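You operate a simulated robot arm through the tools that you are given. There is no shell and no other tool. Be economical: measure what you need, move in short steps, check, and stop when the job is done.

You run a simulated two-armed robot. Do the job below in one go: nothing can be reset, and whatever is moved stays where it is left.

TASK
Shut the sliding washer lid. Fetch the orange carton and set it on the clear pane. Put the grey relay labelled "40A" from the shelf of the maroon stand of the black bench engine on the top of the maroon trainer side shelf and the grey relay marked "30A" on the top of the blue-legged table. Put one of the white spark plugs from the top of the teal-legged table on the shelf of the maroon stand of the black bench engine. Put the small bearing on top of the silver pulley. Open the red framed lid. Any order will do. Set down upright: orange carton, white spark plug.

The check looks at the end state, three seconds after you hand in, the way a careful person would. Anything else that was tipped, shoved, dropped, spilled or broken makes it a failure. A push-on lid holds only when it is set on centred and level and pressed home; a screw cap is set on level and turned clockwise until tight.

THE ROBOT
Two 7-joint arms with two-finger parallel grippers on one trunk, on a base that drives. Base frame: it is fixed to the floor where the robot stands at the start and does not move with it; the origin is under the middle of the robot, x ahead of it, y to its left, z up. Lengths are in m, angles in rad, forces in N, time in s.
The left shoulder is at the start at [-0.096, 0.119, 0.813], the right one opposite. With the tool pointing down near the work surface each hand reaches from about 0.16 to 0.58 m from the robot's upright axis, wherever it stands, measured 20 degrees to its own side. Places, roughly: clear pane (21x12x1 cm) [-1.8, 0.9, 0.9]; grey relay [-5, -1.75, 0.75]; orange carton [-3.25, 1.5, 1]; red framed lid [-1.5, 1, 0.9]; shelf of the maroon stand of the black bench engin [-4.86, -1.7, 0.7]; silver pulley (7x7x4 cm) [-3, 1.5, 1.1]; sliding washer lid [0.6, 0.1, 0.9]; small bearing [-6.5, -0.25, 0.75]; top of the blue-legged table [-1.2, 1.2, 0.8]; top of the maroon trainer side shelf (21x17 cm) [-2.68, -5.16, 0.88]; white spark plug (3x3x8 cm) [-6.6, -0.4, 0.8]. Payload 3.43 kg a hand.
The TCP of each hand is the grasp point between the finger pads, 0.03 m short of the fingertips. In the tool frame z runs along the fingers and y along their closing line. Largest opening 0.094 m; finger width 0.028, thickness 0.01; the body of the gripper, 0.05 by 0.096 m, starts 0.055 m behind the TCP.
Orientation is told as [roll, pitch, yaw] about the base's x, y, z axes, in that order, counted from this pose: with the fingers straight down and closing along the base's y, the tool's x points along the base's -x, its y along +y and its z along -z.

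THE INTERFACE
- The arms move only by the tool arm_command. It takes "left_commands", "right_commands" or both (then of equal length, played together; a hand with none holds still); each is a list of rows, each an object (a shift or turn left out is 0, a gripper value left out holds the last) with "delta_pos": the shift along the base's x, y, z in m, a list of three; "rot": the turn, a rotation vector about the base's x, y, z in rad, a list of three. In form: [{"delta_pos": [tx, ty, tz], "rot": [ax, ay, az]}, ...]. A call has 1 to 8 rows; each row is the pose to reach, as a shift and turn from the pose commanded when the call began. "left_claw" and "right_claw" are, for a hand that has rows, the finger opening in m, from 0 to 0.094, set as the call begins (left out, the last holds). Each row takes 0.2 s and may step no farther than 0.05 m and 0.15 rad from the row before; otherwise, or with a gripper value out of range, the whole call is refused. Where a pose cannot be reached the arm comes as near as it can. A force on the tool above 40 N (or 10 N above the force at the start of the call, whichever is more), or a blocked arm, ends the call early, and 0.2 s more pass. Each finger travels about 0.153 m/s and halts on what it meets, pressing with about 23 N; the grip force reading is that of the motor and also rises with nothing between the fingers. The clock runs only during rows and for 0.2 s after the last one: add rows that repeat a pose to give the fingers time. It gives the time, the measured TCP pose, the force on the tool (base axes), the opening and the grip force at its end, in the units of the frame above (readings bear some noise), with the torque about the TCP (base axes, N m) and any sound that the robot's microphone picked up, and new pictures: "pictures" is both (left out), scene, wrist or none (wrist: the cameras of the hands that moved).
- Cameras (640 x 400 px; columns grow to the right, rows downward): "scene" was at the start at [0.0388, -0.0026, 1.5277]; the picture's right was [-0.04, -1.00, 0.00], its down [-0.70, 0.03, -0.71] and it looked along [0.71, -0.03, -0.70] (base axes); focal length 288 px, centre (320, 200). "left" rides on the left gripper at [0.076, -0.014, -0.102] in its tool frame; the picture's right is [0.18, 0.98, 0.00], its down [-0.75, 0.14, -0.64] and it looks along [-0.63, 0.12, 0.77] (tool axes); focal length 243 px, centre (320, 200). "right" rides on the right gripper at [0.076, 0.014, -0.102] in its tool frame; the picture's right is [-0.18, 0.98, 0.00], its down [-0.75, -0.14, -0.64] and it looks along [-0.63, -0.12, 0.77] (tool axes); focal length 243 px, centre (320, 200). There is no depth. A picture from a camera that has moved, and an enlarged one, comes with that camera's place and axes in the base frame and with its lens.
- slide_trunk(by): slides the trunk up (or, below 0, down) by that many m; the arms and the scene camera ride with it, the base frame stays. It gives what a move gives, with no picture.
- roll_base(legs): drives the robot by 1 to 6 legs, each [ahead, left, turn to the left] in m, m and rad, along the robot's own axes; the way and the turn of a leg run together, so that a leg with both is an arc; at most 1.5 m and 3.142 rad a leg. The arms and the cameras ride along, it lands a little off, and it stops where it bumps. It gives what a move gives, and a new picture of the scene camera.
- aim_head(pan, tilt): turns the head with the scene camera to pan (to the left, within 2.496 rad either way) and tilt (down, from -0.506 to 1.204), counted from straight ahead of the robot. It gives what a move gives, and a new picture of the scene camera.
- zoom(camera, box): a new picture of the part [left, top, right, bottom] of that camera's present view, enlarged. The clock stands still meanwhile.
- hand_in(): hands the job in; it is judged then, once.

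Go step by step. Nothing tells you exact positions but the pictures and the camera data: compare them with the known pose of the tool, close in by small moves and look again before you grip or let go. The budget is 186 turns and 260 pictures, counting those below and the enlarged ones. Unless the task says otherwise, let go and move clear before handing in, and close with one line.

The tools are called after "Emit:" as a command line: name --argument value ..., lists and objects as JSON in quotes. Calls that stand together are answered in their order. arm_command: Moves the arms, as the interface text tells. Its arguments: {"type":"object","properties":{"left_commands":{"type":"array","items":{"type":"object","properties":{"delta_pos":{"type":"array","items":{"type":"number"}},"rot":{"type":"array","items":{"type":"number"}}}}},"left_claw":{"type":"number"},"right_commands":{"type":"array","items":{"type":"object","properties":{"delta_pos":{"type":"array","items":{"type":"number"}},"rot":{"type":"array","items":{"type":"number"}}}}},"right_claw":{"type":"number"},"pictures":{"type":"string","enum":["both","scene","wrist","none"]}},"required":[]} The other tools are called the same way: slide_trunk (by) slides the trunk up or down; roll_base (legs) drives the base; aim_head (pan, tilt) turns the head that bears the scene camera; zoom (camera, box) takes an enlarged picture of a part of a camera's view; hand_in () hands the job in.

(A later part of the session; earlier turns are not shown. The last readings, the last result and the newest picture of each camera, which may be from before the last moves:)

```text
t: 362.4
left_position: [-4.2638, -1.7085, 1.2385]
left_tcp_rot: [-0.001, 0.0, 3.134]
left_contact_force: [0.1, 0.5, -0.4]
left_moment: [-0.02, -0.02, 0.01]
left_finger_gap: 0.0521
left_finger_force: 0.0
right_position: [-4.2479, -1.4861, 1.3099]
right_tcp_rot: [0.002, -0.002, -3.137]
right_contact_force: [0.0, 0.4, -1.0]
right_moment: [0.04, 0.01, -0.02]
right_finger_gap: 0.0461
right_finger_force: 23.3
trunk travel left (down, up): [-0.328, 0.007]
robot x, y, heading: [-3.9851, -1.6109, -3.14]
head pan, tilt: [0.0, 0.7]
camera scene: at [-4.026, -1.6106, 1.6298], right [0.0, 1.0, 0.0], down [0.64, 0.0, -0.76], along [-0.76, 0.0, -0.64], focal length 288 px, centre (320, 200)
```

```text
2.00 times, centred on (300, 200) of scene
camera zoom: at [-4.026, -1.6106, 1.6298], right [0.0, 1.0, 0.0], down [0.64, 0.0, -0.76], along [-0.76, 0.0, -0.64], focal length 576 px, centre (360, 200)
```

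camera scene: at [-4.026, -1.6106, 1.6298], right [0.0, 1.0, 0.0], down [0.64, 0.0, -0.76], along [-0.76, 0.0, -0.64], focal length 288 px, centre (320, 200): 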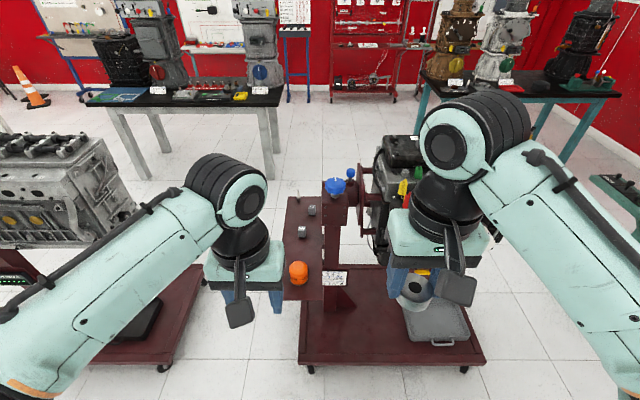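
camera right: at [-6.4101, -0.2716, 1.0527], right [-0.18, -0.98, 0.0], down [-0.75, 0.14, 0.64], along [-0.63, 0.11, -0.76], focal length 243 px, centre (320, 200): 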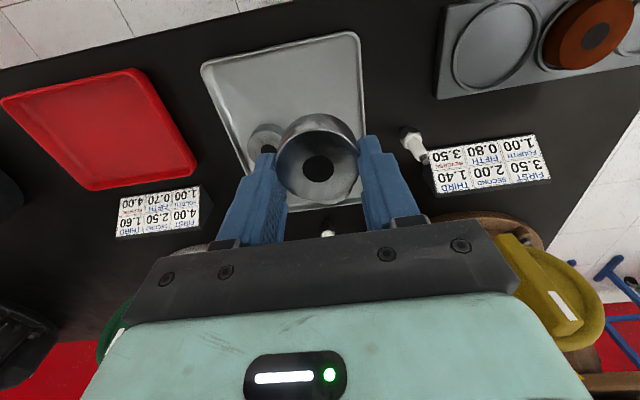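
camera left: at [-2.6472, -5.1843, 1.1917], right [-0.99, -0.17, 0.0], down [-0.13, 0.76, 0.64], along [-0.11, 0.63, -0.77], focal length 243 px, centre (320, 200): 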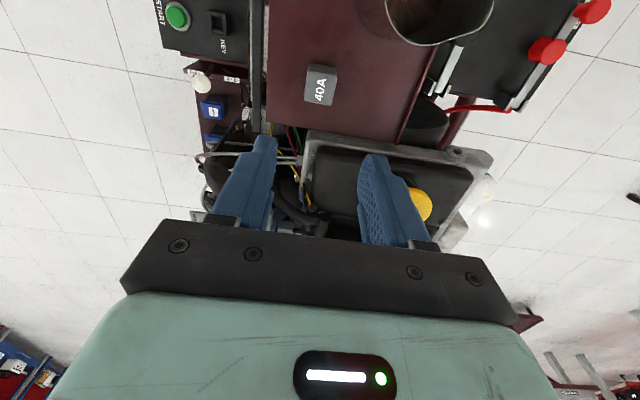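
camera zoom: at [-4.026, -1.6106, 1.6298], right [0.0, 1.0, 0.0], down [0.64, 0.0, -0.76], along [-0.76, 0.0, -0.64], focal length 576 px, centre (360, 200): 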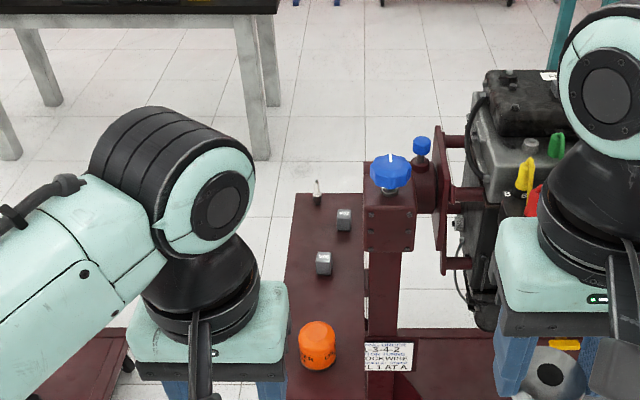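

The plug is upright and the 30A relay sits at about [-4.88, -1.69]. I'll move in close and reach with the tool tilted forward to gain range.

Emit:
roll_base --legs '[[0.27, 0, 0]]'

Emit:
arm_command --left_commands '[{"delta_pos": [-0.03, 0.002, -0.035], "rot": [0, 0.05, 0]}, {"delta_pos": [-0.06, 0.004, -0.07], "rot": [0, 0.1, 0]}, {"delta_pos": [-0.09, 0.006, -0.105], "rot": [0, 0.15, 0]}, {"delta_pos": [-0.12, 0.008, -0.14], "rot": [0, 0.2, 0]}, {"delta_pos": [-0.15, 0.01, -0.175], "rot": [0, 0.25, 0]}, {"delta_pos": [-0.18, 0.012, -0.21], "rot": [0, 0.3, 0]}, {"delta_pos": [-0.21, 0.014, -0.245], "rot": [0, 0.35, 0]}, {"delta_pos": [-0.24, 0.016, -0.28], "rot": [0, 0.4, 0]}]' --left_claw 0.06

```text
t: 364.3
left_position: [-4.53, -1.7094, 1.2381]
left_tcp_rot: [-0.002, 0.001, 3.134]
left_contact_force: [-0.7, -0.7, -0.3]
left_moment: [0.02, 0.0, -0.02]
left_finger_gap: 0.0519
left_finger_force: 0.1
right_position: [-4.5141, -1.4873, 1.3093]
right_tcp_rot: [0.002, -0.002, -3.136]
right_contact_force: [-0.2, -0.4, -2.2]
right_moment: [0.01, 0.0, -0.01]
right_finger_gap: 0.046
right_finger_force: 23.2
trunk travel left (down, up): [-0.328, 0.007]
robot x, y, heading: [-4.2547, -1.6121, -3.141]
head pan, tilt: [0.0, 0.7]
camera scene: at [-4.294, -1.6123, 1.6296], right [0.0, 1.0, 0.0], down [0.64, 0.0, -0.77], along [-0.77, 0.0, -0.64], focal length 288 px, centre (320, 200)
```

scene: 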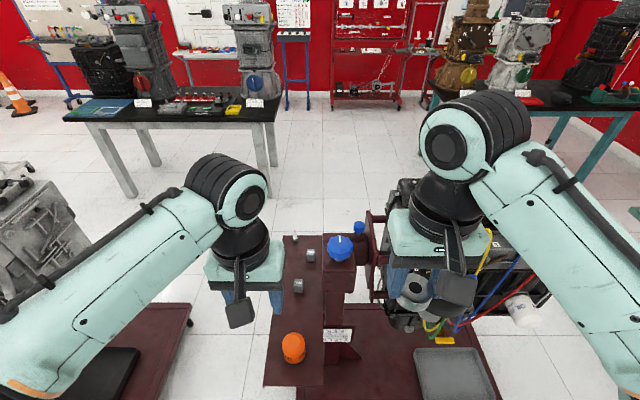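

```text
t: 366.1
left_position: [-4.7732, -1.6939, 0.9578]
left_tcp_rot: [0.003, -0.402, 3.134]
left_contact_force: [-0.7, -0.5, 0.9]
left_moment: [-0.01, 0.04, -0.01]
left_finger_gap: 0.0599
left_finger_force: 0.0
right_position: [-4.5162, -1.4877, 1.31]
right_tcp_rot: [0.002, -0.001, -3.136]
right_contact_force: [-0.1, 0.3, -0.3]
right_moment: [-0.01, -0.02, 0.03]
right_finger_gap: 0.0456
right_finger_force: 23.3
trunk travel left (down, up): [-0.328, 0.007]
robot x, y, heading: [-4.2563, -1.6155, -3.141]
head pan, tilt: [0.0, 0.7]
camera scene: at [-4.2956, -1.612, 1.6298], right [0.0, 1.0, 0.0], down [0.64, 0.0, -0.76], along [-0.76, 0.0, -0.64], focal length 288 px, centre (320, 200)
camera left: at [-4.6616, -1.6796, 1.0217], right [0.16, -0.98, -0.07], down [-0.45, -0.14, 0.89], along [-0.88, -0.11, -0.46], focal length 243 px, centre (320, 200)
```

scene: 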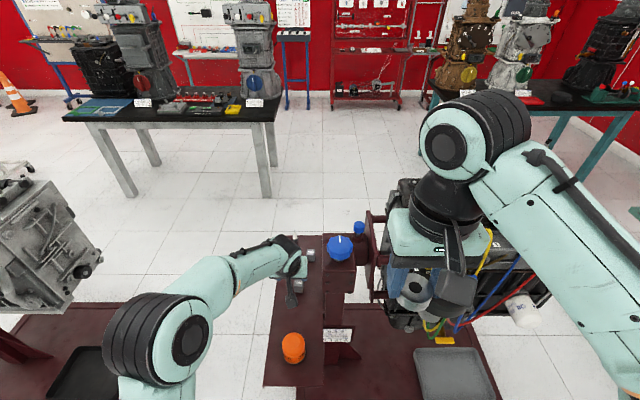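
left: 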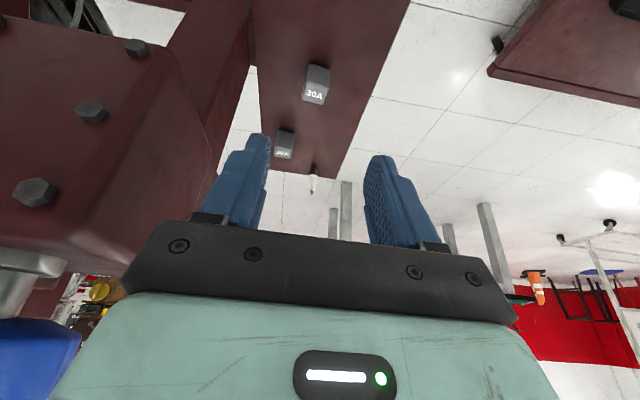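

The 30A relay is at about [-4.891, -1.69]. I'll approach it along the tilted tool axis.

Emit:
arm_command --left_commands '[{"delta_pos": [-0.018, 0.001, -0.037]}, {"delta_pos": [-0.037, 0.002, -0.074]}, {"delta_pos": [-0.055, 0.003, -0.111]}, {"delta_pos": [-0.073, 0.003, -0.148]}, {"delta_pos": [-0.092, 0.003, -0.185]}, {"delta_pos": [-0.108, 0.003, -0.214]}]' --pictures "wrist"

```text
t: 367.5
left_position: [-4.8796, -1.6914, 0.7415]
left_tcp_rot: [0.003, -0.4, 3.134]
left_contact_force: [-0.2, 0.5, -1.0]
left_moment: [0.01, -0.01, -0.01]
left_finger_gap: 0.0601
left_finger_force: 0.0
right_position: [-4.5159, -1.4869, 1.3099]
right_tcp_rot: [0.001, -0.002, -3.136]
right_contact_force: [-0.2, 0.2, -1.6]
right_moment: [0.0, -0.01, 0.01]
right_finger_gap: 0.0462
right_finger_force: 22.7
trunk travel left (down, up): [-0.328, 0.007]
robot x, y, heading: [-4.2557, -1.613, -3.142]
head pan, tilt: [0.0, 0.7]
camera left: at [-4.7691, -1.6776, 0.8068], right [0.16, -0.98, -0.07], down [-0.45, -0.14, 0.89], along [-0.88, -0.11, -0.46], focal length 243 px, centre (320, 200)
```

left: 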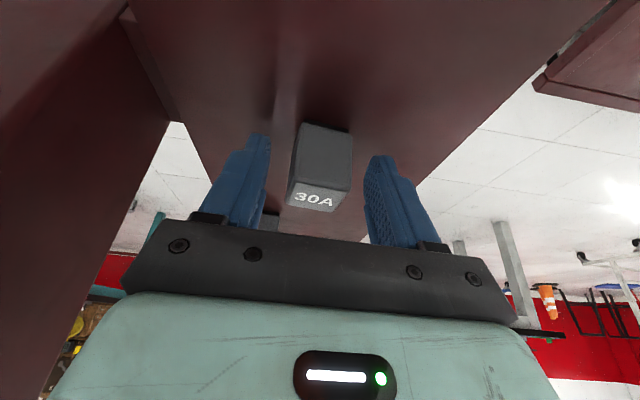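

The relay is between the fingers. I'll close and lift back along the axis.

Emit:
arm_command --left_commands '[{"delta_pos": [0, 0, 0]}, {"delta_pos": [0, 0, 0]}, {"delta_pos": [0, 0, 0]}, {"delta_pos": [0.004, 0, 0.01]}, {"delta_pos": [0.01, 0, 0.025]}, {"delta_pos": [0.025, 0, 0.055]}, {"delta_pos": [0.043, 0, 0.092]}, {"delta_pos": [0.061, 0, 0.129]}]' --left_claw 0.0 --pictures "wrist"

```text
t: 369.3
left_position: [-4.8185, -1.6912, 0.8734]
left_tcp_rot: [0.002, -0.398, 3.132]
left_contact_force: [-0.3, -0.3, -0.8]
left_moment: [-0.02, 0.0, 0.0]
left_finger_gap: 0.0312
left_finger_force: 22.6
right_position: [-4.5137, -1.4871, 1.3096]
right_tcp_rot: [0.002, -0.003, -3.135]
right_contact_force: [0.5, -0.6, -1.4]
right_moment: [-0.02, 0.07, 0.02]
right_finger_gap: 0.0459
right_finger_force: 22.6
trunk travel left (down, up): [-0.328, 0.007]
robot x, y, heading: [-4.2551, -1.6142, -3.136]
head pan, tilt: [0.0, 0.7]
camera left: at [-4.7073, -1.6764, 0.9386], right [0.16, -0.98, -0.07], down [-0.45, -0.14, 0.88], along [-0.88, -0.11, -0.46], focal length 243 px, centre (320, 200)
```

left: 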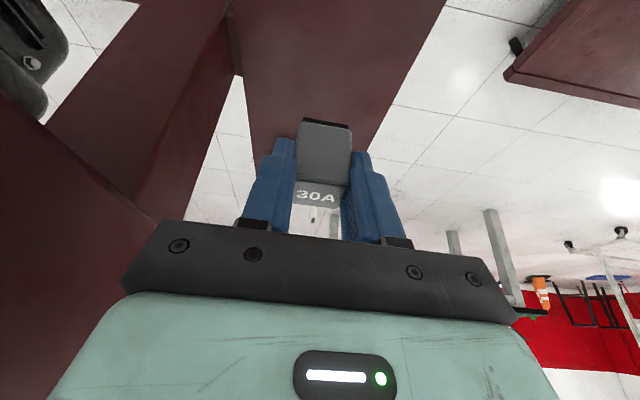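

The 30A relay is held. I'll retract and drive to the wall shelf to place the bearing on the silver pulley.

Emit:
arm_command --left_commands '[{"delta_pos": [0.03, 0, 0.038]}, {"delta_pos": [0.06, 0, 0.076]}, {"delta_pos": [0.09, 0, 0.114]}, {"delta_pos": [0.12, 0, 0.15]}, {"delta_pos": [0.15, 0, 0.186]}, {"delta_pos": [0.18, 0, 0.222]}, {"delta_pos": [0.21, 0, 0.258]}, {"delta_pos": [0.24, 0, 0.294]}]' --pictures "none"

Emit:
roll_base --legs '[[-0.31, 0, 0], [0, 0, -1.571], [1.4, 0, 0], [0.6, -0.77, 0]]'

Emit:
aim_head --pan -0.1 --tilt 0.55

```text
t: 371.1
left_position: [-4.577, -1.6902, 1.1669]
left_tcp_rot: [0.004, -0.399, 3.134]
left_contact_force: [0.6, 0.4, -0.3]
left_moment: [0.01, 0.02, 0.04]
left_finger_gap: 0.0313
left_finger_force: 22.5
right_position: [-4.5137, -1.4873, 1.3108]
right_tcp_rot: [0.002, -0.003, -3.137]
right_contact_force: [-0.1, -0.8, -1.6]
right_moment: [0.0, 0.04, -0.04]
right_finger_gap: 0.0463
right_finger_force: 23.0
trunk travel left (down, up): [-0.328, 0.007]
robot x, y, heading: [-4.2531, -1.6144, -3.134]
head pan, tilt: [0.0, 0.7]
```

```text
t: 390.4
left_position: [-3.2331, 0.7042, 1.1676]
left_tcp_rot: [0.003, -0.399, 1.559]
left_contact_force: [0.4, -0.1, -0.1]
left_moment: [0.0, -0.01, 0.0]
left_finger_gap: 0.0313
left_finger_force: 23.0
right_position: [-3.03, 0.6403, 1.3099]
right_tcp_rot: [0.003, -0.002, 1.573]
right_contact_force: [0.1, 0.2, -1.8]
right_moment: [0.02, 0.0, 0.02]
right_finger_gap: 0.0457
right_finger_force: 22.9
trunk travel left (down, up): [-0.328, 0.007]
robot x, y, heading: [-3.155, 0.3824, 1.571]
head pan, tilt: [0.0, 0.7]
camera scene: at [-3.155, 0.4223, 1.6298], right [1.0, 0.0, 0.0], down [0.0, -0.64, -0.76], along [0.0, 0.76, -0.64], focal length 288 px, centre (320, 200)
```

scene: 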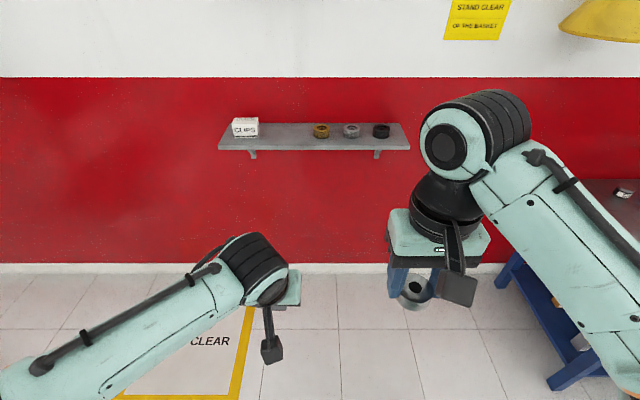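

```text
t: 391.1
left_position: [-3.2328, 0.7052, 1.1674]
left_tcp_rot: [0.004, -0.4, 1.558]
left_contact_force: [-0.4, -0.2, -0.5]
left_moment: [-0.02, -0.03, 0.0]
left_finger_gap: 0.0315
left_finger_force: 23.1
right_position: [-3.0291, 0.64, 1.3102]
right_tcp_rot: [0.002, -0.003, 1.574]
right_contact_force: [0.4, 0.0, -1.8]
right_moment: [0.05, -0.01, 0.0]
right_finger_gap: 0.046
right_finger_force: 23.2
trunk travel left (down, up): [-0.328, 0.007]
robot x, y, heading: [-3.1547, 0.3812, 1.568]
head pan, tilt: [-0.099, 0.55]
camera scene: at [-3.1461, 0.4268, 1.6429], right [1.0, -0.1, 0.0], down [-0.05, -0.52, -0.85], along [0.08, 0.85, -0.52], focal length 288 px, centre (320, 200)
```

scene: 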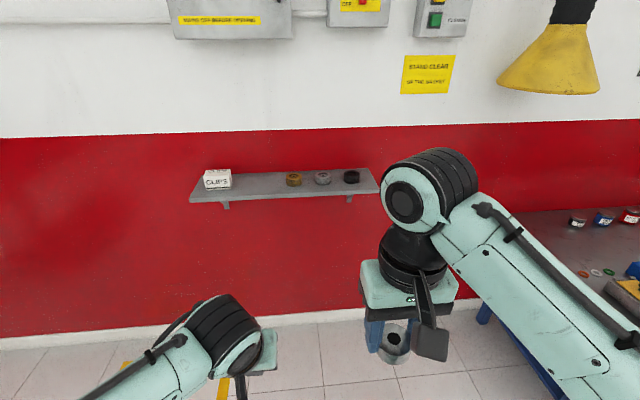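

Next I'll bring the left hand back a little and drive in to the shelf.

Emit:
arm_command --left_commands '[{"delta_pos": [-0.02, -0.03, 0.03]}, {"delta_pos": [-0.04, -0.05, 0.06]}, {"delta_pos": [-0.05, -0.06, 0.08]}]' --pictures "none"

Emit:
roll_base --legs '[[0.67, 0, 0.003]]'

Emit:
arm_command --right_commands '[{"delta_pos": [0, 0.03, -0.015]}, {"delta_pos": [0, 0.06, -0.03]}, {"delta_pos": [0, 0.09, -0.045]}, {"delta_pos": [0, 0.12, -0.06]}, {"delta_pos": [0.0, 0.15, -0.075]}]'

```text
t: 391.9
left_position: [-3.2836, 0.6455, 1.247]
left_tcp_rot: [0.004, -0.399, 1.557]
left_contact_force: [-0.1, 0.0, -0.5]
left_moment: [-0.01, -0.01, 0.0]
left_finger_gap: 0.031
left_finger_force: 23.3
right_position: [-3.0293, 0.6411, 1.31]
right_tcp_rot: [0.0, -0.003, 1.572]
right_contact_force: [0.2, -1.1, -1.5]
right_moment: [0.03, 0.03, 0.04]
right_finger_gap: 0.046
right_finger_force: 22.8
trunk travel left (down, up): [-0.328, 0.007]
robot x, y, heading: [-3.1548, 0.3852, 1.573]
head pan, tilt: [-0.099, 0.55]
```

```text
t: 395.6
left_position: [-3.283, 1.309, 1.247]
left_tcp_rot: [0.002, -0.399, 1.558]
left_contact_force: [-0.2, 0.2, -1.0]
left_moment: [-0.02, -0.01, -0.04]
left_finger_gap: 0.0313
left_finger_force: 23.1
right_position: [-3.0289, 1.3027, 1.3094]
right_tcp_rot: [0.002, -0.003, 1.572]
right_contact_force: [0.3, -0.1, -2.6]
right_moment: [0.01, -0.01, -0.01]
right_finger_gap: 0.046
right_finger_force: 22.9
trunk travel left (down, up): [-0.328, 0.007]
robot x, y, heading: [-3.1537, 1.0441, 1.565]
head pan, tilt: [-0.099, 0.55]
camera scene: at [-3.146, 1.0899, 1.6428], right [0.99, -0.1, 0.0], down [-0.05, -0.52, -0.85], along [0.09, 0.85, -0.52], focal length 288 px, centre (320, 200)
```

scene: 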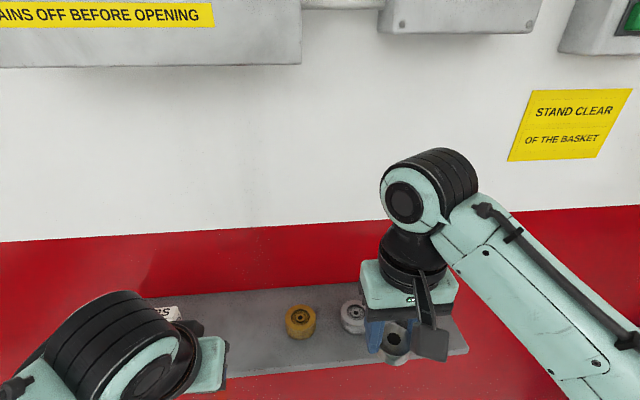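

```text
t: 396.8
left_position: [-3.2843, 1.3108, 1.2476]
left_tcp_rot: [0.002, -0.399, 1.557]
left_contact_force: [0.3, 0.2, -0.5]
left_moment: [-0.03, 0.02, 0.02]
left_finger_gap: 0.0314
left_finger_force: 22.7
right_position: [-3.0282, 1.4566, 1.2361]
right_tcp_rot: [0.001, -0.002, 1.572]
right_contact_force: [0.8, -0.3, -1.8]
right_moment: [0.01, 0.0, -0.01]
right_finger_gap: 0.0458
right_finger_force: 23.3
trunk travel left (down, up): [-0.328, 0.007]
robot x, y, heading: [-3.1535, 1.0447, 1.568]
head pan, tilt: [-0.099, 0.55]
camera scene: at [-3.1462, 1.0914, 1.6429], right [0.99, -0.1, 0.0], down [-0.05, -0.52, -0.85], along [0.09, 0.85, -0.52], focal length 288 px, centre (320, 200)
camera right: at [-3.0426, 1.3792, 1.3375], right [-0.98, 0.18, 0.0], down [0.14, 0.75, 0.64], along [0.12, 0.63, -0.77], focal length 243 px, centre (320, 200)
```

scene: 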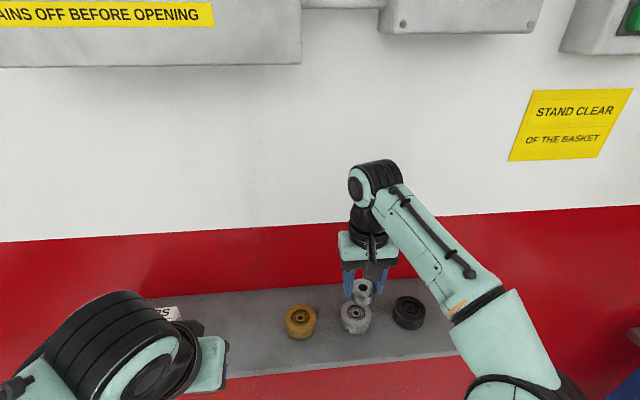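
right: 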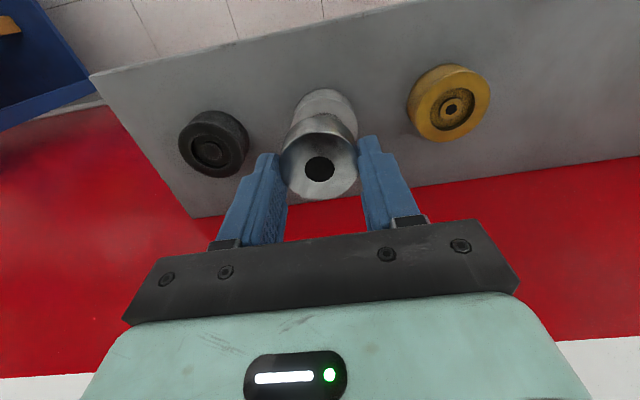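

The silver pulley is at about [-3.032, 1.469], top ≈1.125. I'll centre the bearing above it and lower.

Emit:
arm_command --right_commands '[{"delta_pos": [-0.004, 0.0125, 0]}, {"delta_pos": [-0.004, 0.0125, -0.03]}, {"delta_pos": [-0.004, 0.0125, -0.055]}]' --pictures "wrist"

Emit:
zoom --camera "scene" --box '[310, 250, 410, 350]'

```text
t: 397.6
left_position: [-3.2833, 1.309, 1.2472]
left_tcp_rot: [0.001, -0.399, 1.559]
left_contact_force: [-0.1, -0.1, -0.6]
left_moment: [0.0, 0.0, -0.05]
left_finger_gap: 0.0313
left_finger_force: 23.7
right_position: [-3.0324, 1.467, 1.1815]
right_tcp_rot: [0.001, -0.003, 1.575]
right_contact_force: [-0.4, 0.0, -2.2]
right_moment: [0.01, -0.01, 0.0]
right_finger_gap: 0.046
right_finger_force: 23.7
trunk travel left (down, up): [-0.328, 0.007]
robot x, y, heading: [-3.1537, 1.0391, 1.569]
head pan, tilt: [-0.099, 0.55]
camera right: at [-3.0467, 1.3894, 1.2829], right [-0.98, 0.18, 0.0], down [0.14, 0.75, 0.64], along [0.12, 0.63, -0.77], focal length 243 px, centre (320, 200)
```

right: 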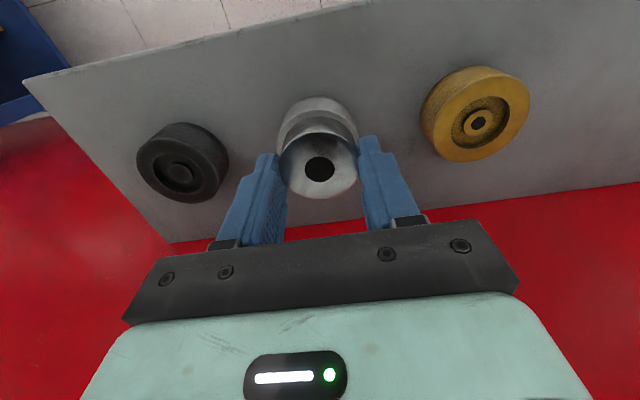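

```text
4.00 times, centred on (360, 300) of scene
camera zoom: at [-3.146, 1.0902, 1.6429], right [0.99, -0.1, 0.0], down [-0.05, -0.52, -0.85], along [0.09, 0.85, -0.52], focal length 1151 px, centre (160, -200)
```

zoom: 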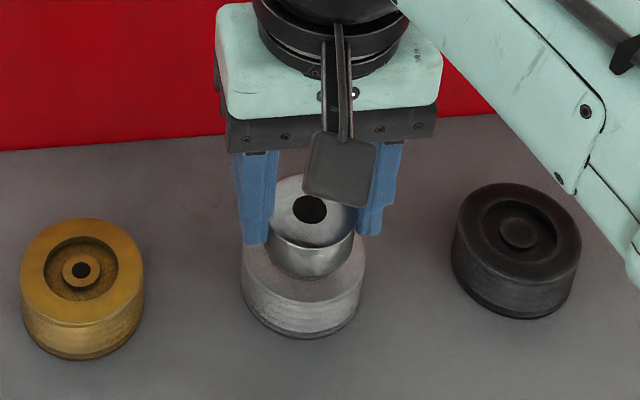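

It's nearly centred. I'll nudge 5 mm toward the wall and lower until it touches.

Emit:
arm_command --right_commands '[{"delta_pos": [-0.001, 0.005, -0.008]}, {"delta_pos": [-0.001, 0.005, -0.016]}, {"delta_pos": [-0.001, 0.005, -0.021]}]' --pictures "none"

Emit:
arm_command --right_commands '[{"delta_pos": [0, 0, -0.003]}, {"delta_pos": [0, 0, -0.006]}]' --pictures "none"

```text
t: 398.4
left_position: [-3.2828, 1.3092, 1.2459]
left_tcp_rot: [0.003, -0.4, 1.558]
left_contact_force: [0.1, 0.0, 0.3]
left_moment: [0.0, 0.0, 0.01]
left_finger_gap: 0.0314
left_finger_force: 23.2
right_position: [-3.0341, 1.472, 1.1599]
right_tcp_rot: [0.003, -0.003, 1.574]
right_contact_force: [0.2, 0.6, -1.3]
right_moment: [0.05, 0.0, 0.02]
right_finger_gap: 0.0459
right_finger_force: 22.7
trunk travel left (down, up): [-0.328, 0.007]
robot x, y, heading: [-3.1607, 1.0463, 1.568]
head pan, tilt: [-0.099, 0.55]
```

```text
t: 399.0
left_position: [-3.2836, 1.3096, 1.2481]
left_tcp_rot: [0.002, -0.4, 1.556]
left_contact_force: [0.5, 0.1, -0.4]
left_moment: [-0.01, -0.01, 0.01]
left_finger_gap: 0.0311
left_finger_force: 22.8
right_position: [-3.0337, 1.472, 1.1522]
right_tcp_rot: [0.002, -0.004, 1.573]
right_contact_force: [-1.0, 0.2, -2.3]
right_moment: [0.02, 0.0, 0.01]
right_finger_gap: 0.0461
right_finger_force: 22.8
trunk travel left (down, up): [-0.328, 0.007]
robot x, y, heading: [-3.1582, 1.0457, 1.567]
head pan, tilt: [-0.099, 0.55]
```

Emit:
arm_command --right_commands '[{"delta_pos": [0, 0, -0.002]}, {"delta_pos": [0, 0, -0.004]}]' --pictures "none"

Emit:
arm_command --right_commands '[{"delta_pos": [0, 0, -0.002]}, {"delta_pos": [0, 0, -0.004]}]' --pictures "none"

Emit:
zoom --camera "scene" --box '[310, 250, 410, 350]'

```text
t: 399.6
left_position: [-3.2839, 1.3094, 1.2467]
left_tcp_rot: [0.003, -0.399, 1.557]
left_contact_force: [0.7, -0.1, -0.1]
left_moment: [0.03, 0.02, 0.05]
left_finger_gap: 0.0313
left_finger_force: 22.9
right_position: [-3.0352, 1.4717, 1.1486]
right_tcp_rot: [0.001, 0.0, 1.573]
right_contact_force: [0.6, 0.1, -1.4]
right_moment: [-0.04, 0.02, 0.0]
right_finger_gap: 0.0459
right_finger_force: 22.9
trunk travel left (down, up): [-0.328, 0.007]
robot x, y, heading: [-3.1575, 1.0475, 1.568]
head pan, tilt: [-0.099, 0.55]
```

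```text
t: 400.2
left_position: [-3.2835, 1.3082, 1.2475]
left_tcp_rot: [0.001, -0.398, 1.556]
left_contact_force: [-0.2, 0.6, 0.1]
left_moment: [0.01, -0.02, -0.04]
left_finger_gap: 0.0313
left_finger_force: 23.0
right_position: [-3.0331, 1.4709, 1.1476]
right_tcp_rot: [0.005, -0.007, 1.573]
right_contact_force: [2.5, 1.1, 17.4]
right_moment: [-0.17, -0.05, 0.03]
right_finger_gap: 0.0463
right_finger_force: 23.5
trunk travel left (down, up): [-0.328, 0.007]
robot x, y, heading: [-3.153, 1.0455, 1.57]
head pan, tilt: [-0.099, 0.55]
```

```text
4.00 times, centred on (360, 300) of scene
camera zoom: at [-3.146, 1.089, 1.6432], right [0.99, -0.1, 0.0], down [-0.05, -0.52, -0.85], along [0.09, 0.85, -0.52], focal length 1151 px, centre (160, -200)
```

zoom: 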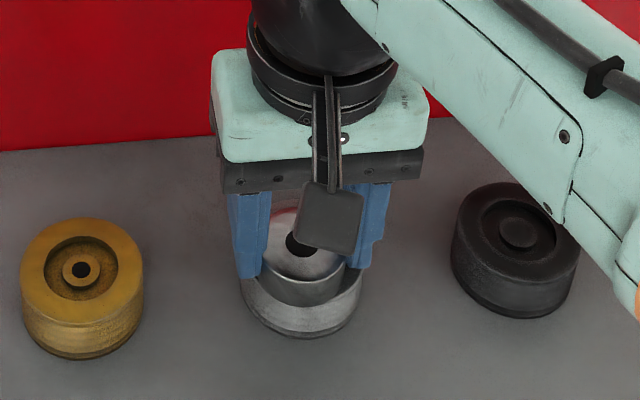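

Contact is made. Before letting go I'll check the centring more closely.

Emit:
zoom --camera "scene" --box '[335, 290, 375, 340]'

Emit:
zoom --camera "right" --box '[240, 60, 400, 220]'

```text
8.00 times, centred on (355, 315) of scene
camera zoom: at [-3.146, 1.089, 1.6432], right [0.99, -0.1, 0.0], down [-0.05, -0.52, -0.85], along [0.09, 0.85, -0.52], focal length 2303 px, centre (40, -720)
```

zoom: 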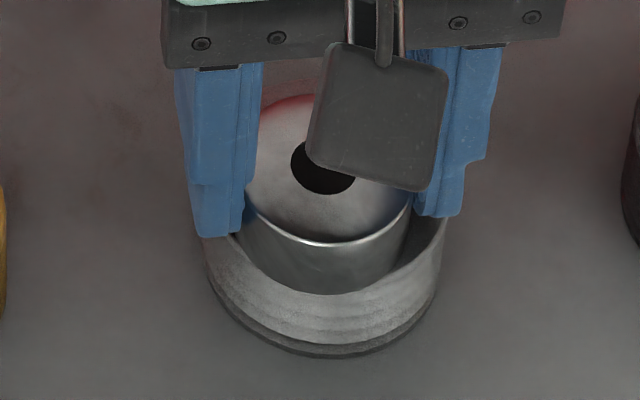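

```text
2.50 times, centred on (320, 140) of right
camera zoom: at [-3.0472, 1.3932, 1.2499], right [-0.98, 0.18, 0.01], down [0.14, 0.75, 0.65], along [0.11, 0.64, -0.76], focal length 606 px, centre (320, 350)
```

zoom: 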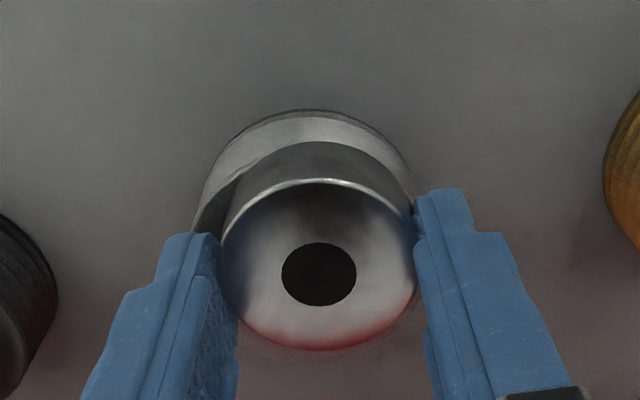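

The rays to the pulley hubs put its centre at y≈1.484, so the bearing sits about 12 mm too near. I'll lift slightly, shift it, and lower again.

Emit:
arm_command --right_commands '[{"delta_pos": [0, 0, 0.008]}, {"delta_pos": [0.002, 0.006, 0.008]}, {"delta_pos": [0.002, 0.0125, 0.008]}, {"delta_pos": [0.002, 0.0125, 0.005]}, {"delta_pos": [0.002, 0.0125, 0.002]}]' --pictures "none"

Emit:
zoom --camera "scene" --box '[335, 290, 375, 340]'

Emit:
zoom --camera "right" --box '[240, 60, 400, 220]'

```text
t: 401.4
left_position: [-3.2839, 1.3084, 1.2471]
left_tcp_rot: [0.005, -0.398, 1.557]
left_contact_force: [0.0, 0.4, -1.2]
left_moment: [-0.02, -0.02, 0.01]
left_finger_gap: 0.0313
left_finger_force: 23.3
right_position: [-3.032, 1.4834, 1.1491]
right_tcp_rot: [0.001, -0.006, 1.573]
right_contact_force: [-0.3, -0.7, 4.9]
right_moment: [0.06, -0.01, 0.01]
right_finger_gap: 0.0461
right_finger_force: 22.8
trunk travel left (down, up): [-0.328, 0.007]
robot x, y, heading: [-3.1555, 1.0449, 1.576]
head pan, tilt: [-0.099, 0.55]
```

```text
8.00 times, centred on (355, 315) of scene
camera zoom: at [-3.1459, 1.0896, 1.643], right [0.99, -0.1, 0.0], down [-0.05, -0.52, -0.85], along [0.09, 0.85, -0.52], focal length 2303 px, centre (40, -720)
```

zoom: 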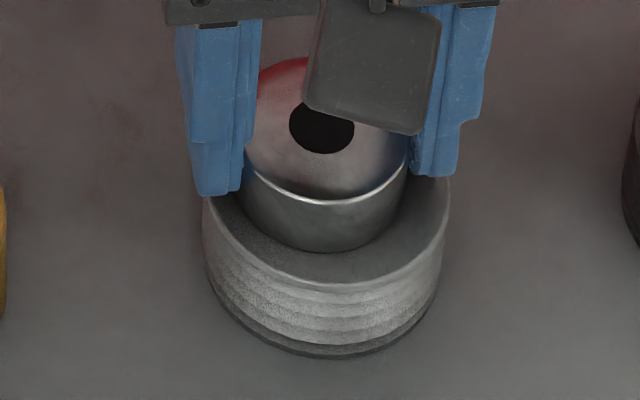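

```text
2.50 times, centred on (320, 140) of right
camera zoom: at [-3.0454, 1.4061, 1.2502], right [-0.98, 0.18, 0.0], down [0.14, 0.75, 0.64], along [0.12, 0.63, -0.76], focal length 606 px, centre (320, 350)
```

zoom: 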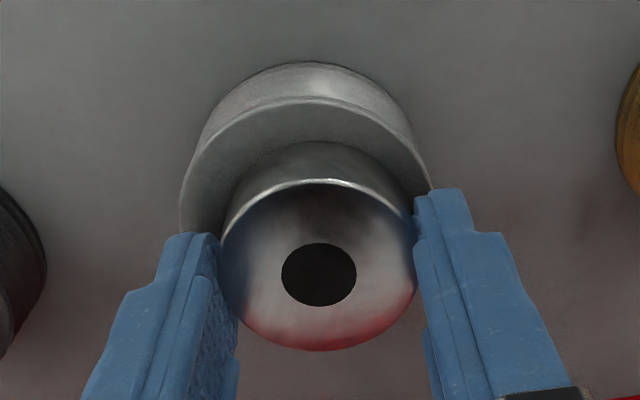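

Now it is well centred on the pulley. I'll do a tiny correction, lower to contact and release.

Emit:
arm_command --right_commands '[{"delta_pos": [0.002, -0.001, 0.001]}, {"delta_pos": [0.002, -0.001, -0.002]}, {"delta_pos": [0.002, -0.001, -0.003]}]' --pictures "none"

Emit:
arm_command --right_commands '[{"delta_pos": [0, 0, 0.001]}, {"delta_pos": [0, 0, 0.001]}, {"delta_pos": [0, 0, 0.002]}, {"delta_pos": [0, 0, 0.02]}, {"delta_pos": [0, 0, 0.05]}, {"delta_pos": [0, -0.01, 0.08]}, {"delta_pos": [0, -0.05, 0.1]}, {"delta_pos": [0, -0.09, 0.12]}]' --right_claw 0.062 --pictures "none"

Emit:
zoom --camera "scene" --box '[280, 250, 440, 350]'

```text
t: 402.2
left_position: [-3.2833, 1.3094, 1.2477]
left_tcp_rot: [0.001, -0.401, 1.557]
left_contact_force: [-0.5, -0.5, -1.6]
left_moment: [-0.01, 0.0, -0.02]
left_finger_gap: 0.0315
left_finger_force: 22.8
right_position: [-3.0298, 1.4832, 1.1466]
right_tcp_rot: [0.003, -0.007, 1.571]
right_contact_force: [-1.0, 2.9, 17.3]
right_moment: [0.11, -0.02, 0.11]
right_finger_gap: 0.0464
right_finger_force: 22.5
trunk travel left (down, up): [-0.328, 0.007]
robot x, y, heading: [-3.1573, 1.0434, 1.569]
head pan, tilt: [-0.099, 0.55]
```

```text
t: 404.0
left_position: [-3.2827, 1.3067, 1.2469]
left_tcp_rot: [0.002, -0.399, 1.557]
left_contact_force: [0.1, 0.2, -0.3]
left_moment: [-0.02, 0.0, -0.01]
left_finger_gap: 0.031
left_finger_force: 23.3
right_position: [-3.0295, 1.3919, 1.2639]
right_tcp_rot: [0.002, -0.001, 1.573]
right_contact_force: [0.0, -0.4, 0.0]
right_moment: [0.0, 0.03, 0.01]
right_finger_gap: 0.0617
right_finger_force: 0.0
trunk travel left (down, up): [-0.328, 0.007]
robot x, y, heading: [-3.1597, 1.0439, 1.57]
head pan, tilt: [-0.099, 0.55]
```

```text
4.00 times, centred on (360, 300) of scene
camera zoom: at [-3.1458, 1.0888, 1.6429], right [0.99, -0.1, 0.0], down [-0.05, -0.52, -0.85], along [0.09, 0.85, -0.52], focal length 1151 px, centre (160, -200)
```

zoom: 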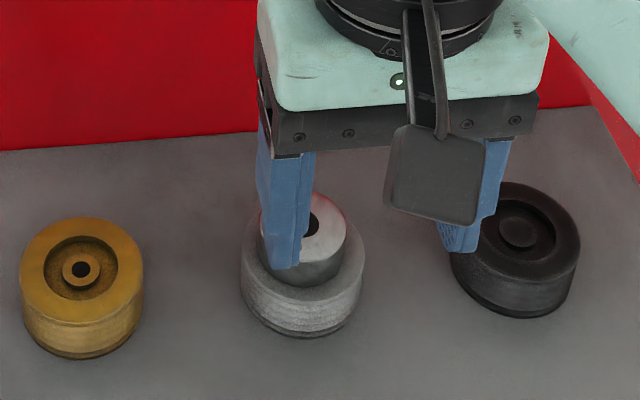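

The bearing sits centred on the silver pulley. Now I'll back off and take the 30A relay to the blue table.

Emit:
roll_base --legs '[[-0.65, 0, 0], [0, -1.0, 0], [0, -0.98, 0]]'

Emit:
aim_head --pan 0.0 --tilt 0.7

```text
t: 424.8
left_position: [-1.3109, 0.6468, 1.2461]
left_tcp_rot: [0.001, -0.399, 1.554]
left_contact_force: [-0.4, -0.6, 0.0]
left_moment: [-0.03, -0.02, 0.0]
left_finger_gap: 0.0314
left_finger_force: 22.7
right_position: [-1.0578, 0.732, 1.264]
right_tcp_rot: [0.0, -0.001, 1.571]
right_contact_force: [-0.5, 0.1, 0.4]
right_moment: [0.01, 0.01, 0.0]
right_finger_gap: 0.0622
right_finger_force: 0.2
trunk travel left (down, up): [-0.328, 0.007]
robot x, y, heading: [-1.1831, 0.3814, 1.57]
head pan, tilt: [-0.099, 0.55]
camera scene: at [-1.1742, 0.4282, 1.6429], right [0.99, -0.1, 0.0], down [-0.05, -0.52, -0.85], along [0.09, 0.85, -0.52], focal length 288 px, centre (320, 200)
```

scene: 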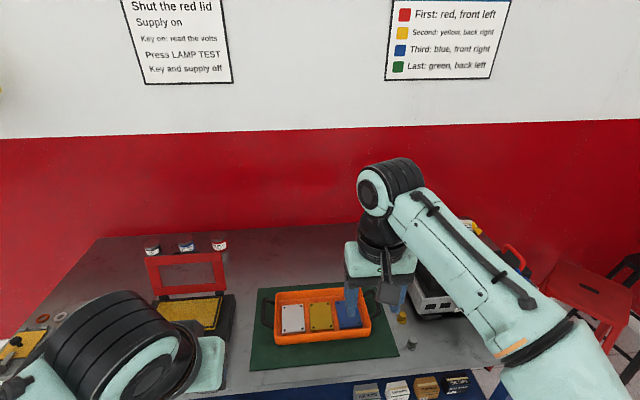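

```text
t: 425.5
left_position: [-1.31, 0.6485, 1.2468]
left_tcp_rot: [0.003, -0.398, 1.554]
left_contact_force: [-0.7, 0.0, -0.6]
left_moment: [0.0, 0.0, -0.02]
left_finger_gap: 0.0311
left_finger_force: 23.3
right_position: [-1.0569, 0.7306, 1.2635]
right_tcp_rot: [0.002, -0.003, 1.572]
right_contact_force: [0.1, -0.4, 0.2]
right_moment: [0.05, -0.02, 0.02]
right_finger_gap: 0.062
right_finger_force: 0.2
trunk travel left (down, up): [-0.328, 0.007]
robot x, y, heading: [-1.1858, 0.3806, 1.573]
head pan, tilt: [0.0, 0.7]
camera scene: at [-1.183, 0.4238, 1.6298], right [1.0, 0.0, 0.0], down [0.0, -0.64, -0.77], along [0.0, 0.77, -0.64], focal length 288 px, centre (320, 200)
```

scene: 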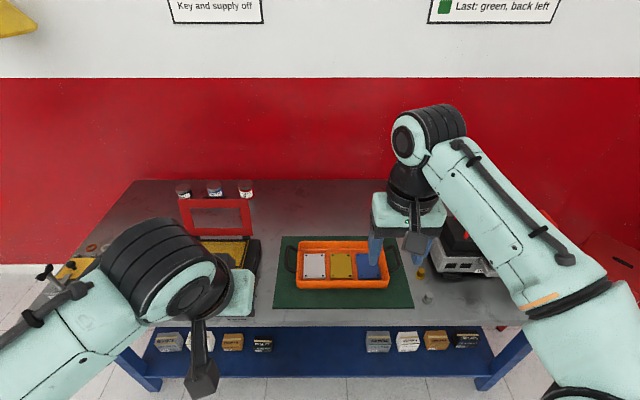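

I'll put it on the clear table area behind the green mat, at about [-1.27, 1.24]. Driving closer and reaching.

Emit:
roll_base --legs '[[0.2, 0, 0]]'

Emit:
arm_command --left_commands '[{"delta_pos": [0.005, 0.035, -0.03]}, {"delta_pos": [0.01, 0.07, -0.06]}, {"delta_pos": [0.015, 0.105, -0.09]}, {"delta_pos": [0.02, 0.14, -0.12]}, {"delta_pos": [0.025, 0.175, -0.15]}, {"delta_pos": [0.03, 0.21, -0.18]}, {"delta_pos": [0.035, 0.245, -0.21]}, {"delta_pos": [0.04, 0.28, -0.24]}]'

```text
t: 427.1
left_position: [-1.3095, 0.8478, 1.2464]
left_tcp_rot: [0.001, -0.398, 1.555]
left_contact_force: [0.3, 0.5, -0.2]
left_moment: [-0.04, 0.02, -0.01]
left_finger_gap: 0.0313
left_finger_force: 22.8
right_position: [-1.0555, 0.9304, 1.2631]
right_tcp_rot: [0.004, -0.001, 1.57]
right_contact_force: [0.1, -0.9, 0.6]
right_moment: [0.04, -0.02, 0.03]
right_finger_gap: 0.0622
right_finger_force: 0.0
trunk travel left (down, up): [-0.328, 0.007]
robot x, y, heading: [-1.1843, 0.583, 1.564]
head pan, tilt: [0.0, 0.7]
camera scene: at [-1.1823, 0.6233, 1.6296], right [1.0, 0.0, 0.0], down [0.0, -0.64, -0.77], along [0.0, 0.77, -0.64], focal length 288 px, centre (320, 200)
```

scene: 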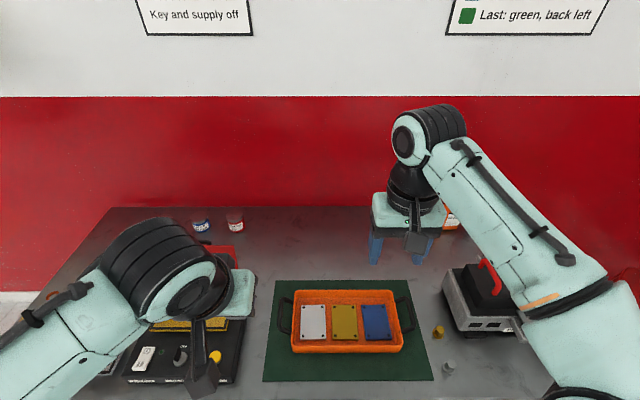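

```text
t: 428.9
left_position: [-1.27, 1.1293, 1.0065]
left_tcp_rot: [0.002, -0.4, 1.554]
left_contact_force: [0.9, 0.2, -0.7]
left_moment: [0.02, -0.01, 0.0]
left_finger_gap: 0.0311
left_finger_force: 23.4
right_position: [-1.0558, 0.9317, 1.2634]
right_tcp_rot: [0.001, -0.004, 1.568]
right_contact_force: [0.2, -0.1, 0.0]
right_moment: [-0.02, -0.02, 0.0]
right_finger_gap: 0.0616
right_finger_force: 0.0
trunk travel left (down, up): [-0.328, 0.007]
robot x, y, heading: [-1.1823, 0.5844, 1.564]
head pan, tilt: [0.0, 0.7]
camera scene: at [-1.1819, 0.6251, 1.6298], right [1.0, 0.0, 0.0], down [0.0, -0.64, -0.76], along [0.0, 0.76, -0.64], focal length 288 px, centre (320, 200)
camera left: at [-1.2571, 1.0198, 1.0713], right [-0.99, -0.15, -0.07], down [-0.13, 0.45, 0.88], along [-0.1, 0.88, -0.46], focal length 243 px, centre (320, 200)
```

scene: 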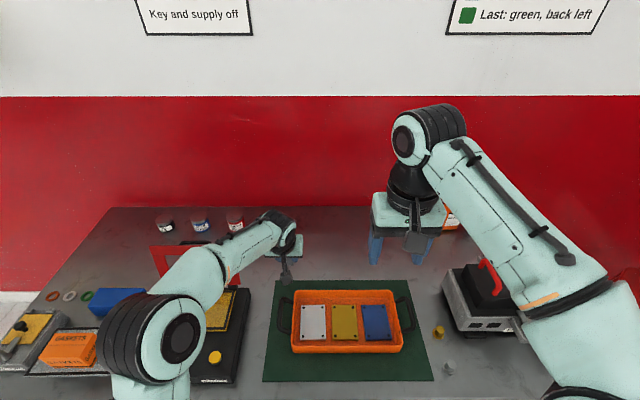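
left: 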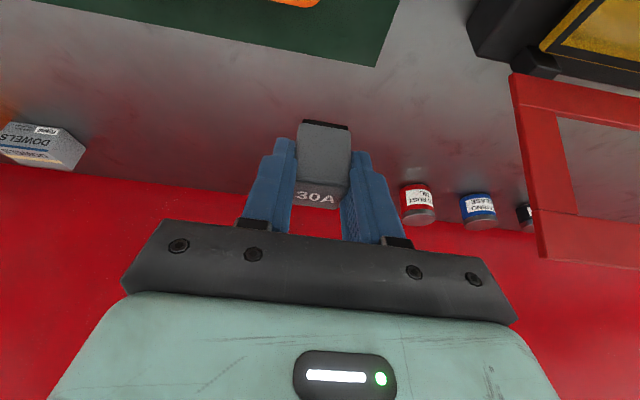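

The relay is held level and the spot is clear. I'll lower it toward the table.

Emit:
arm_command --left_commands '[{"delta_pos": [0, 0.028, -0.035]}, {"delta_pos": [0, 0.056, -0.07]}, {"delta_pos": [0, 0.084, -0.105]}, {"delta_pos": [0, 0.11, -0.135]}, {"delta_pos": [0, 0.11, -0.155]}, {"delta_pos": [0, 0.11, -0.165]}]' --pictures "wrist"

```text
t: 430.3
left_position: [-1.2704, 1.2376, 0.8442]
left_tcp_rot: [0.001, -0.402, 1.554]
left_contact_force: [-0.3, -1.9, 7.3]
left_moment: [0.05, 0.07, -0.02]
left_finger_gap: 0.031
left_finger_force: 22.9
right_position: [-1.0566, 0.93, 1.2645]
right_tcp_rot: [0.001, -0.003, 1.568]
right_contact_force: [0.3, 0.5, 1.1]
right_moment: [0.0, 0.01, 0.0]
right_finger_gap: 0.0621
right_finger_force: 0.1
trunk travel left (down, up): [-0.328, 0.007]
robot x, y, heading: [-1.181, 0.5825, 1.57]
head pan, tilt: [0.0, 0.7]
camera left: at [-1.257, 1.1284, 0.9084], right [-0.99, -0.15, -0.07], down [-0.13, 0.44, 0.89], along [-0.1, 0.88, -0.46], focal length 243 px, centre (320, 200)
```

left: 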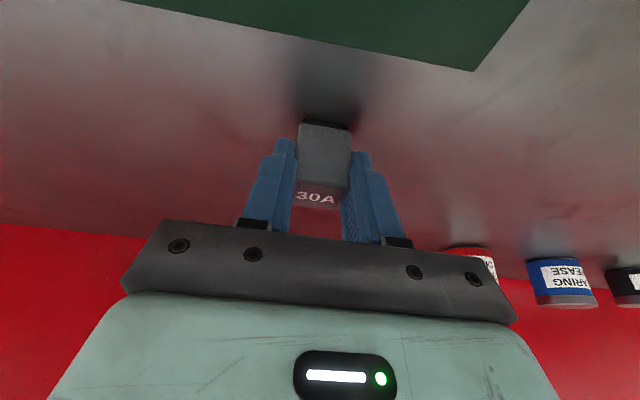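

It's touching the table. I'll press 1 mm, open, and withdraw along the tool axis.

Emit:
arm_command --left_commands '[{"delta_pos": [0, 0, -0.002]}, {"delta_pos": [0, 0, -0.002]}]' --pictures "none"

Emit:
arm_command --left_commands '[{"delta_pos": [0, 0, 0.001]}, {"delta_pos": [0, 0, 0.001]}, {"delta_pos": [0, 0, 0.001]}, {"delta_pos": [0, -0.01, 0.025]}, {"delta_pos": [0, -0.025, 0.06]}, {"delta_pos": [0, -0.042, 0.1]}, {"delta_pos": [0, -0.06, 0.14]}, {"delta_pos": [0, -0.085, 0.18]}]' --left_claw 0.055 --pictures "wrist"

```text
t: 430.9
left_position: [-1.2699, 1.2375, 0.8443]
left_tcp_rot: [0.001, -0.407, 1.552]
left_contact_force: [-2.1, -2.8, 18.5]
left_moment: [0.12, 0.14, 0.0]
left_finger_gap: 0.0312
left_finger_force: 22.5
right_position: [-1.0563, 0.9293, 1.2641]
right_tcp_rot: [0.002, -0.005, 1.569]
right_contact_force: [0.4, 1.0, 0.5]
right_moment: [0.01, -0.02, 0.02]
right_finger_gap: 0.0619
right_finger_force: 0.0
trunk travel left (down, up): [-0.328, 0.007]
robot x, y, heading: [-1.1843, 0.585, 1.564]
head pan, tilt: [0.0, 0.7]
```

```text
t: 432.7
left_position: [-1.2699, 1.1517, 1.0197]
left_tcp_rot: [0.0, -0.398, 1.554]
left_contact_force: [-0.8, -0.5, 0.1]
left_moment: [-0.02, 0.0, -0.01]
left_finger_gap: 0.055
left_finger_force: 0.2
right_position: [-1.0561, 0.9294, 1.2639]
right_tcp_rot: [0.002, -0.003, 1.569]
right_contact_force: [-1.1, 0.3, -0.5]
right_moment: [-0.02, 0.0, -0.01]
right_finger_gap: 0.0619
right_finger_force: 0.1
trunk travel left (down, up): [-0.328, 0.007]
robot x, y, heading: [-1.1851, 0.5851, 1.566]
head pan, tilt: [0.0, 0.7]
camera left: at [-1.2564, 1.0427, 1.0845], right [-0.99, -0.15, -0.07], down [-0.13, 0.45, 0.88], along [-0.1, 0.88, -0.46], focal length 243 px, centre (320, 200)
```

left: 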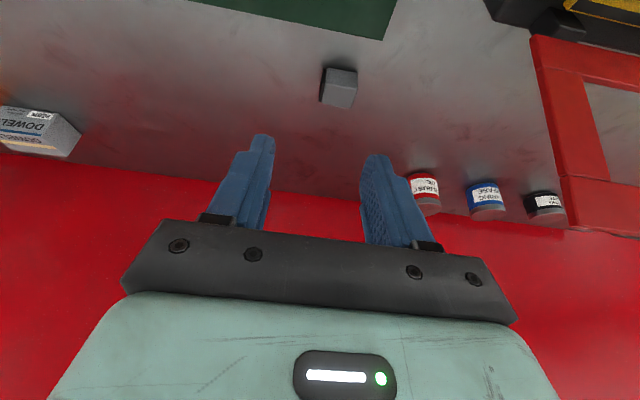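

Emit:
zoom --camera "left" --box '[290, 40, 390, 130]'

Emit:
zoom --camera "scene" --box '[30, 190, 330, 400]'

```text
4.44 times, centred on (340, 85) of left
camera zoom: at [-1.2564, 1.0427, 1.0845], right [-0.99, -0.15, -0.07], down [-0.13, 0.45, 0.88], along [-0.1, 0.88, -0.46], focal length 1078 px, centre (231, 711)
```

zoom: 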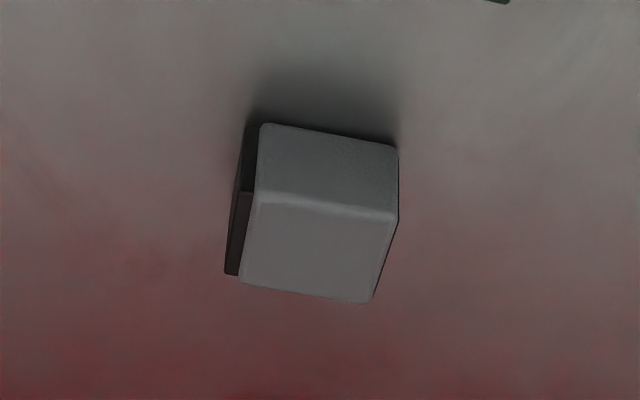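

```text
1.90 times, centred on (180, 295) of scene
camera zoom: at [-1.1823, 0.6224, 1.6298], right [1.0, 0.0, 0.0], down [0.0, -0.64, -0.77], along [0.0, 0.77, -0.64], focal length 548 px, centre (587, 19)
```

zoom: 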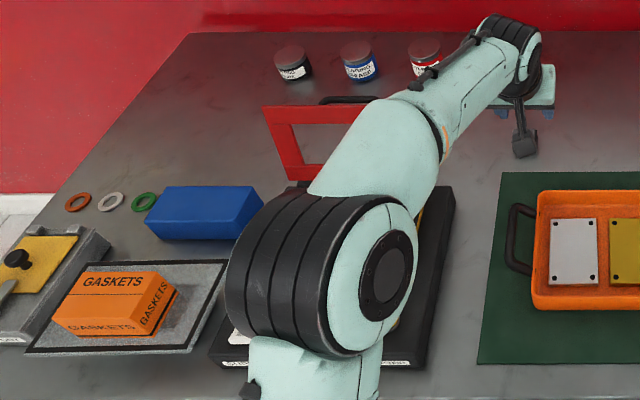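

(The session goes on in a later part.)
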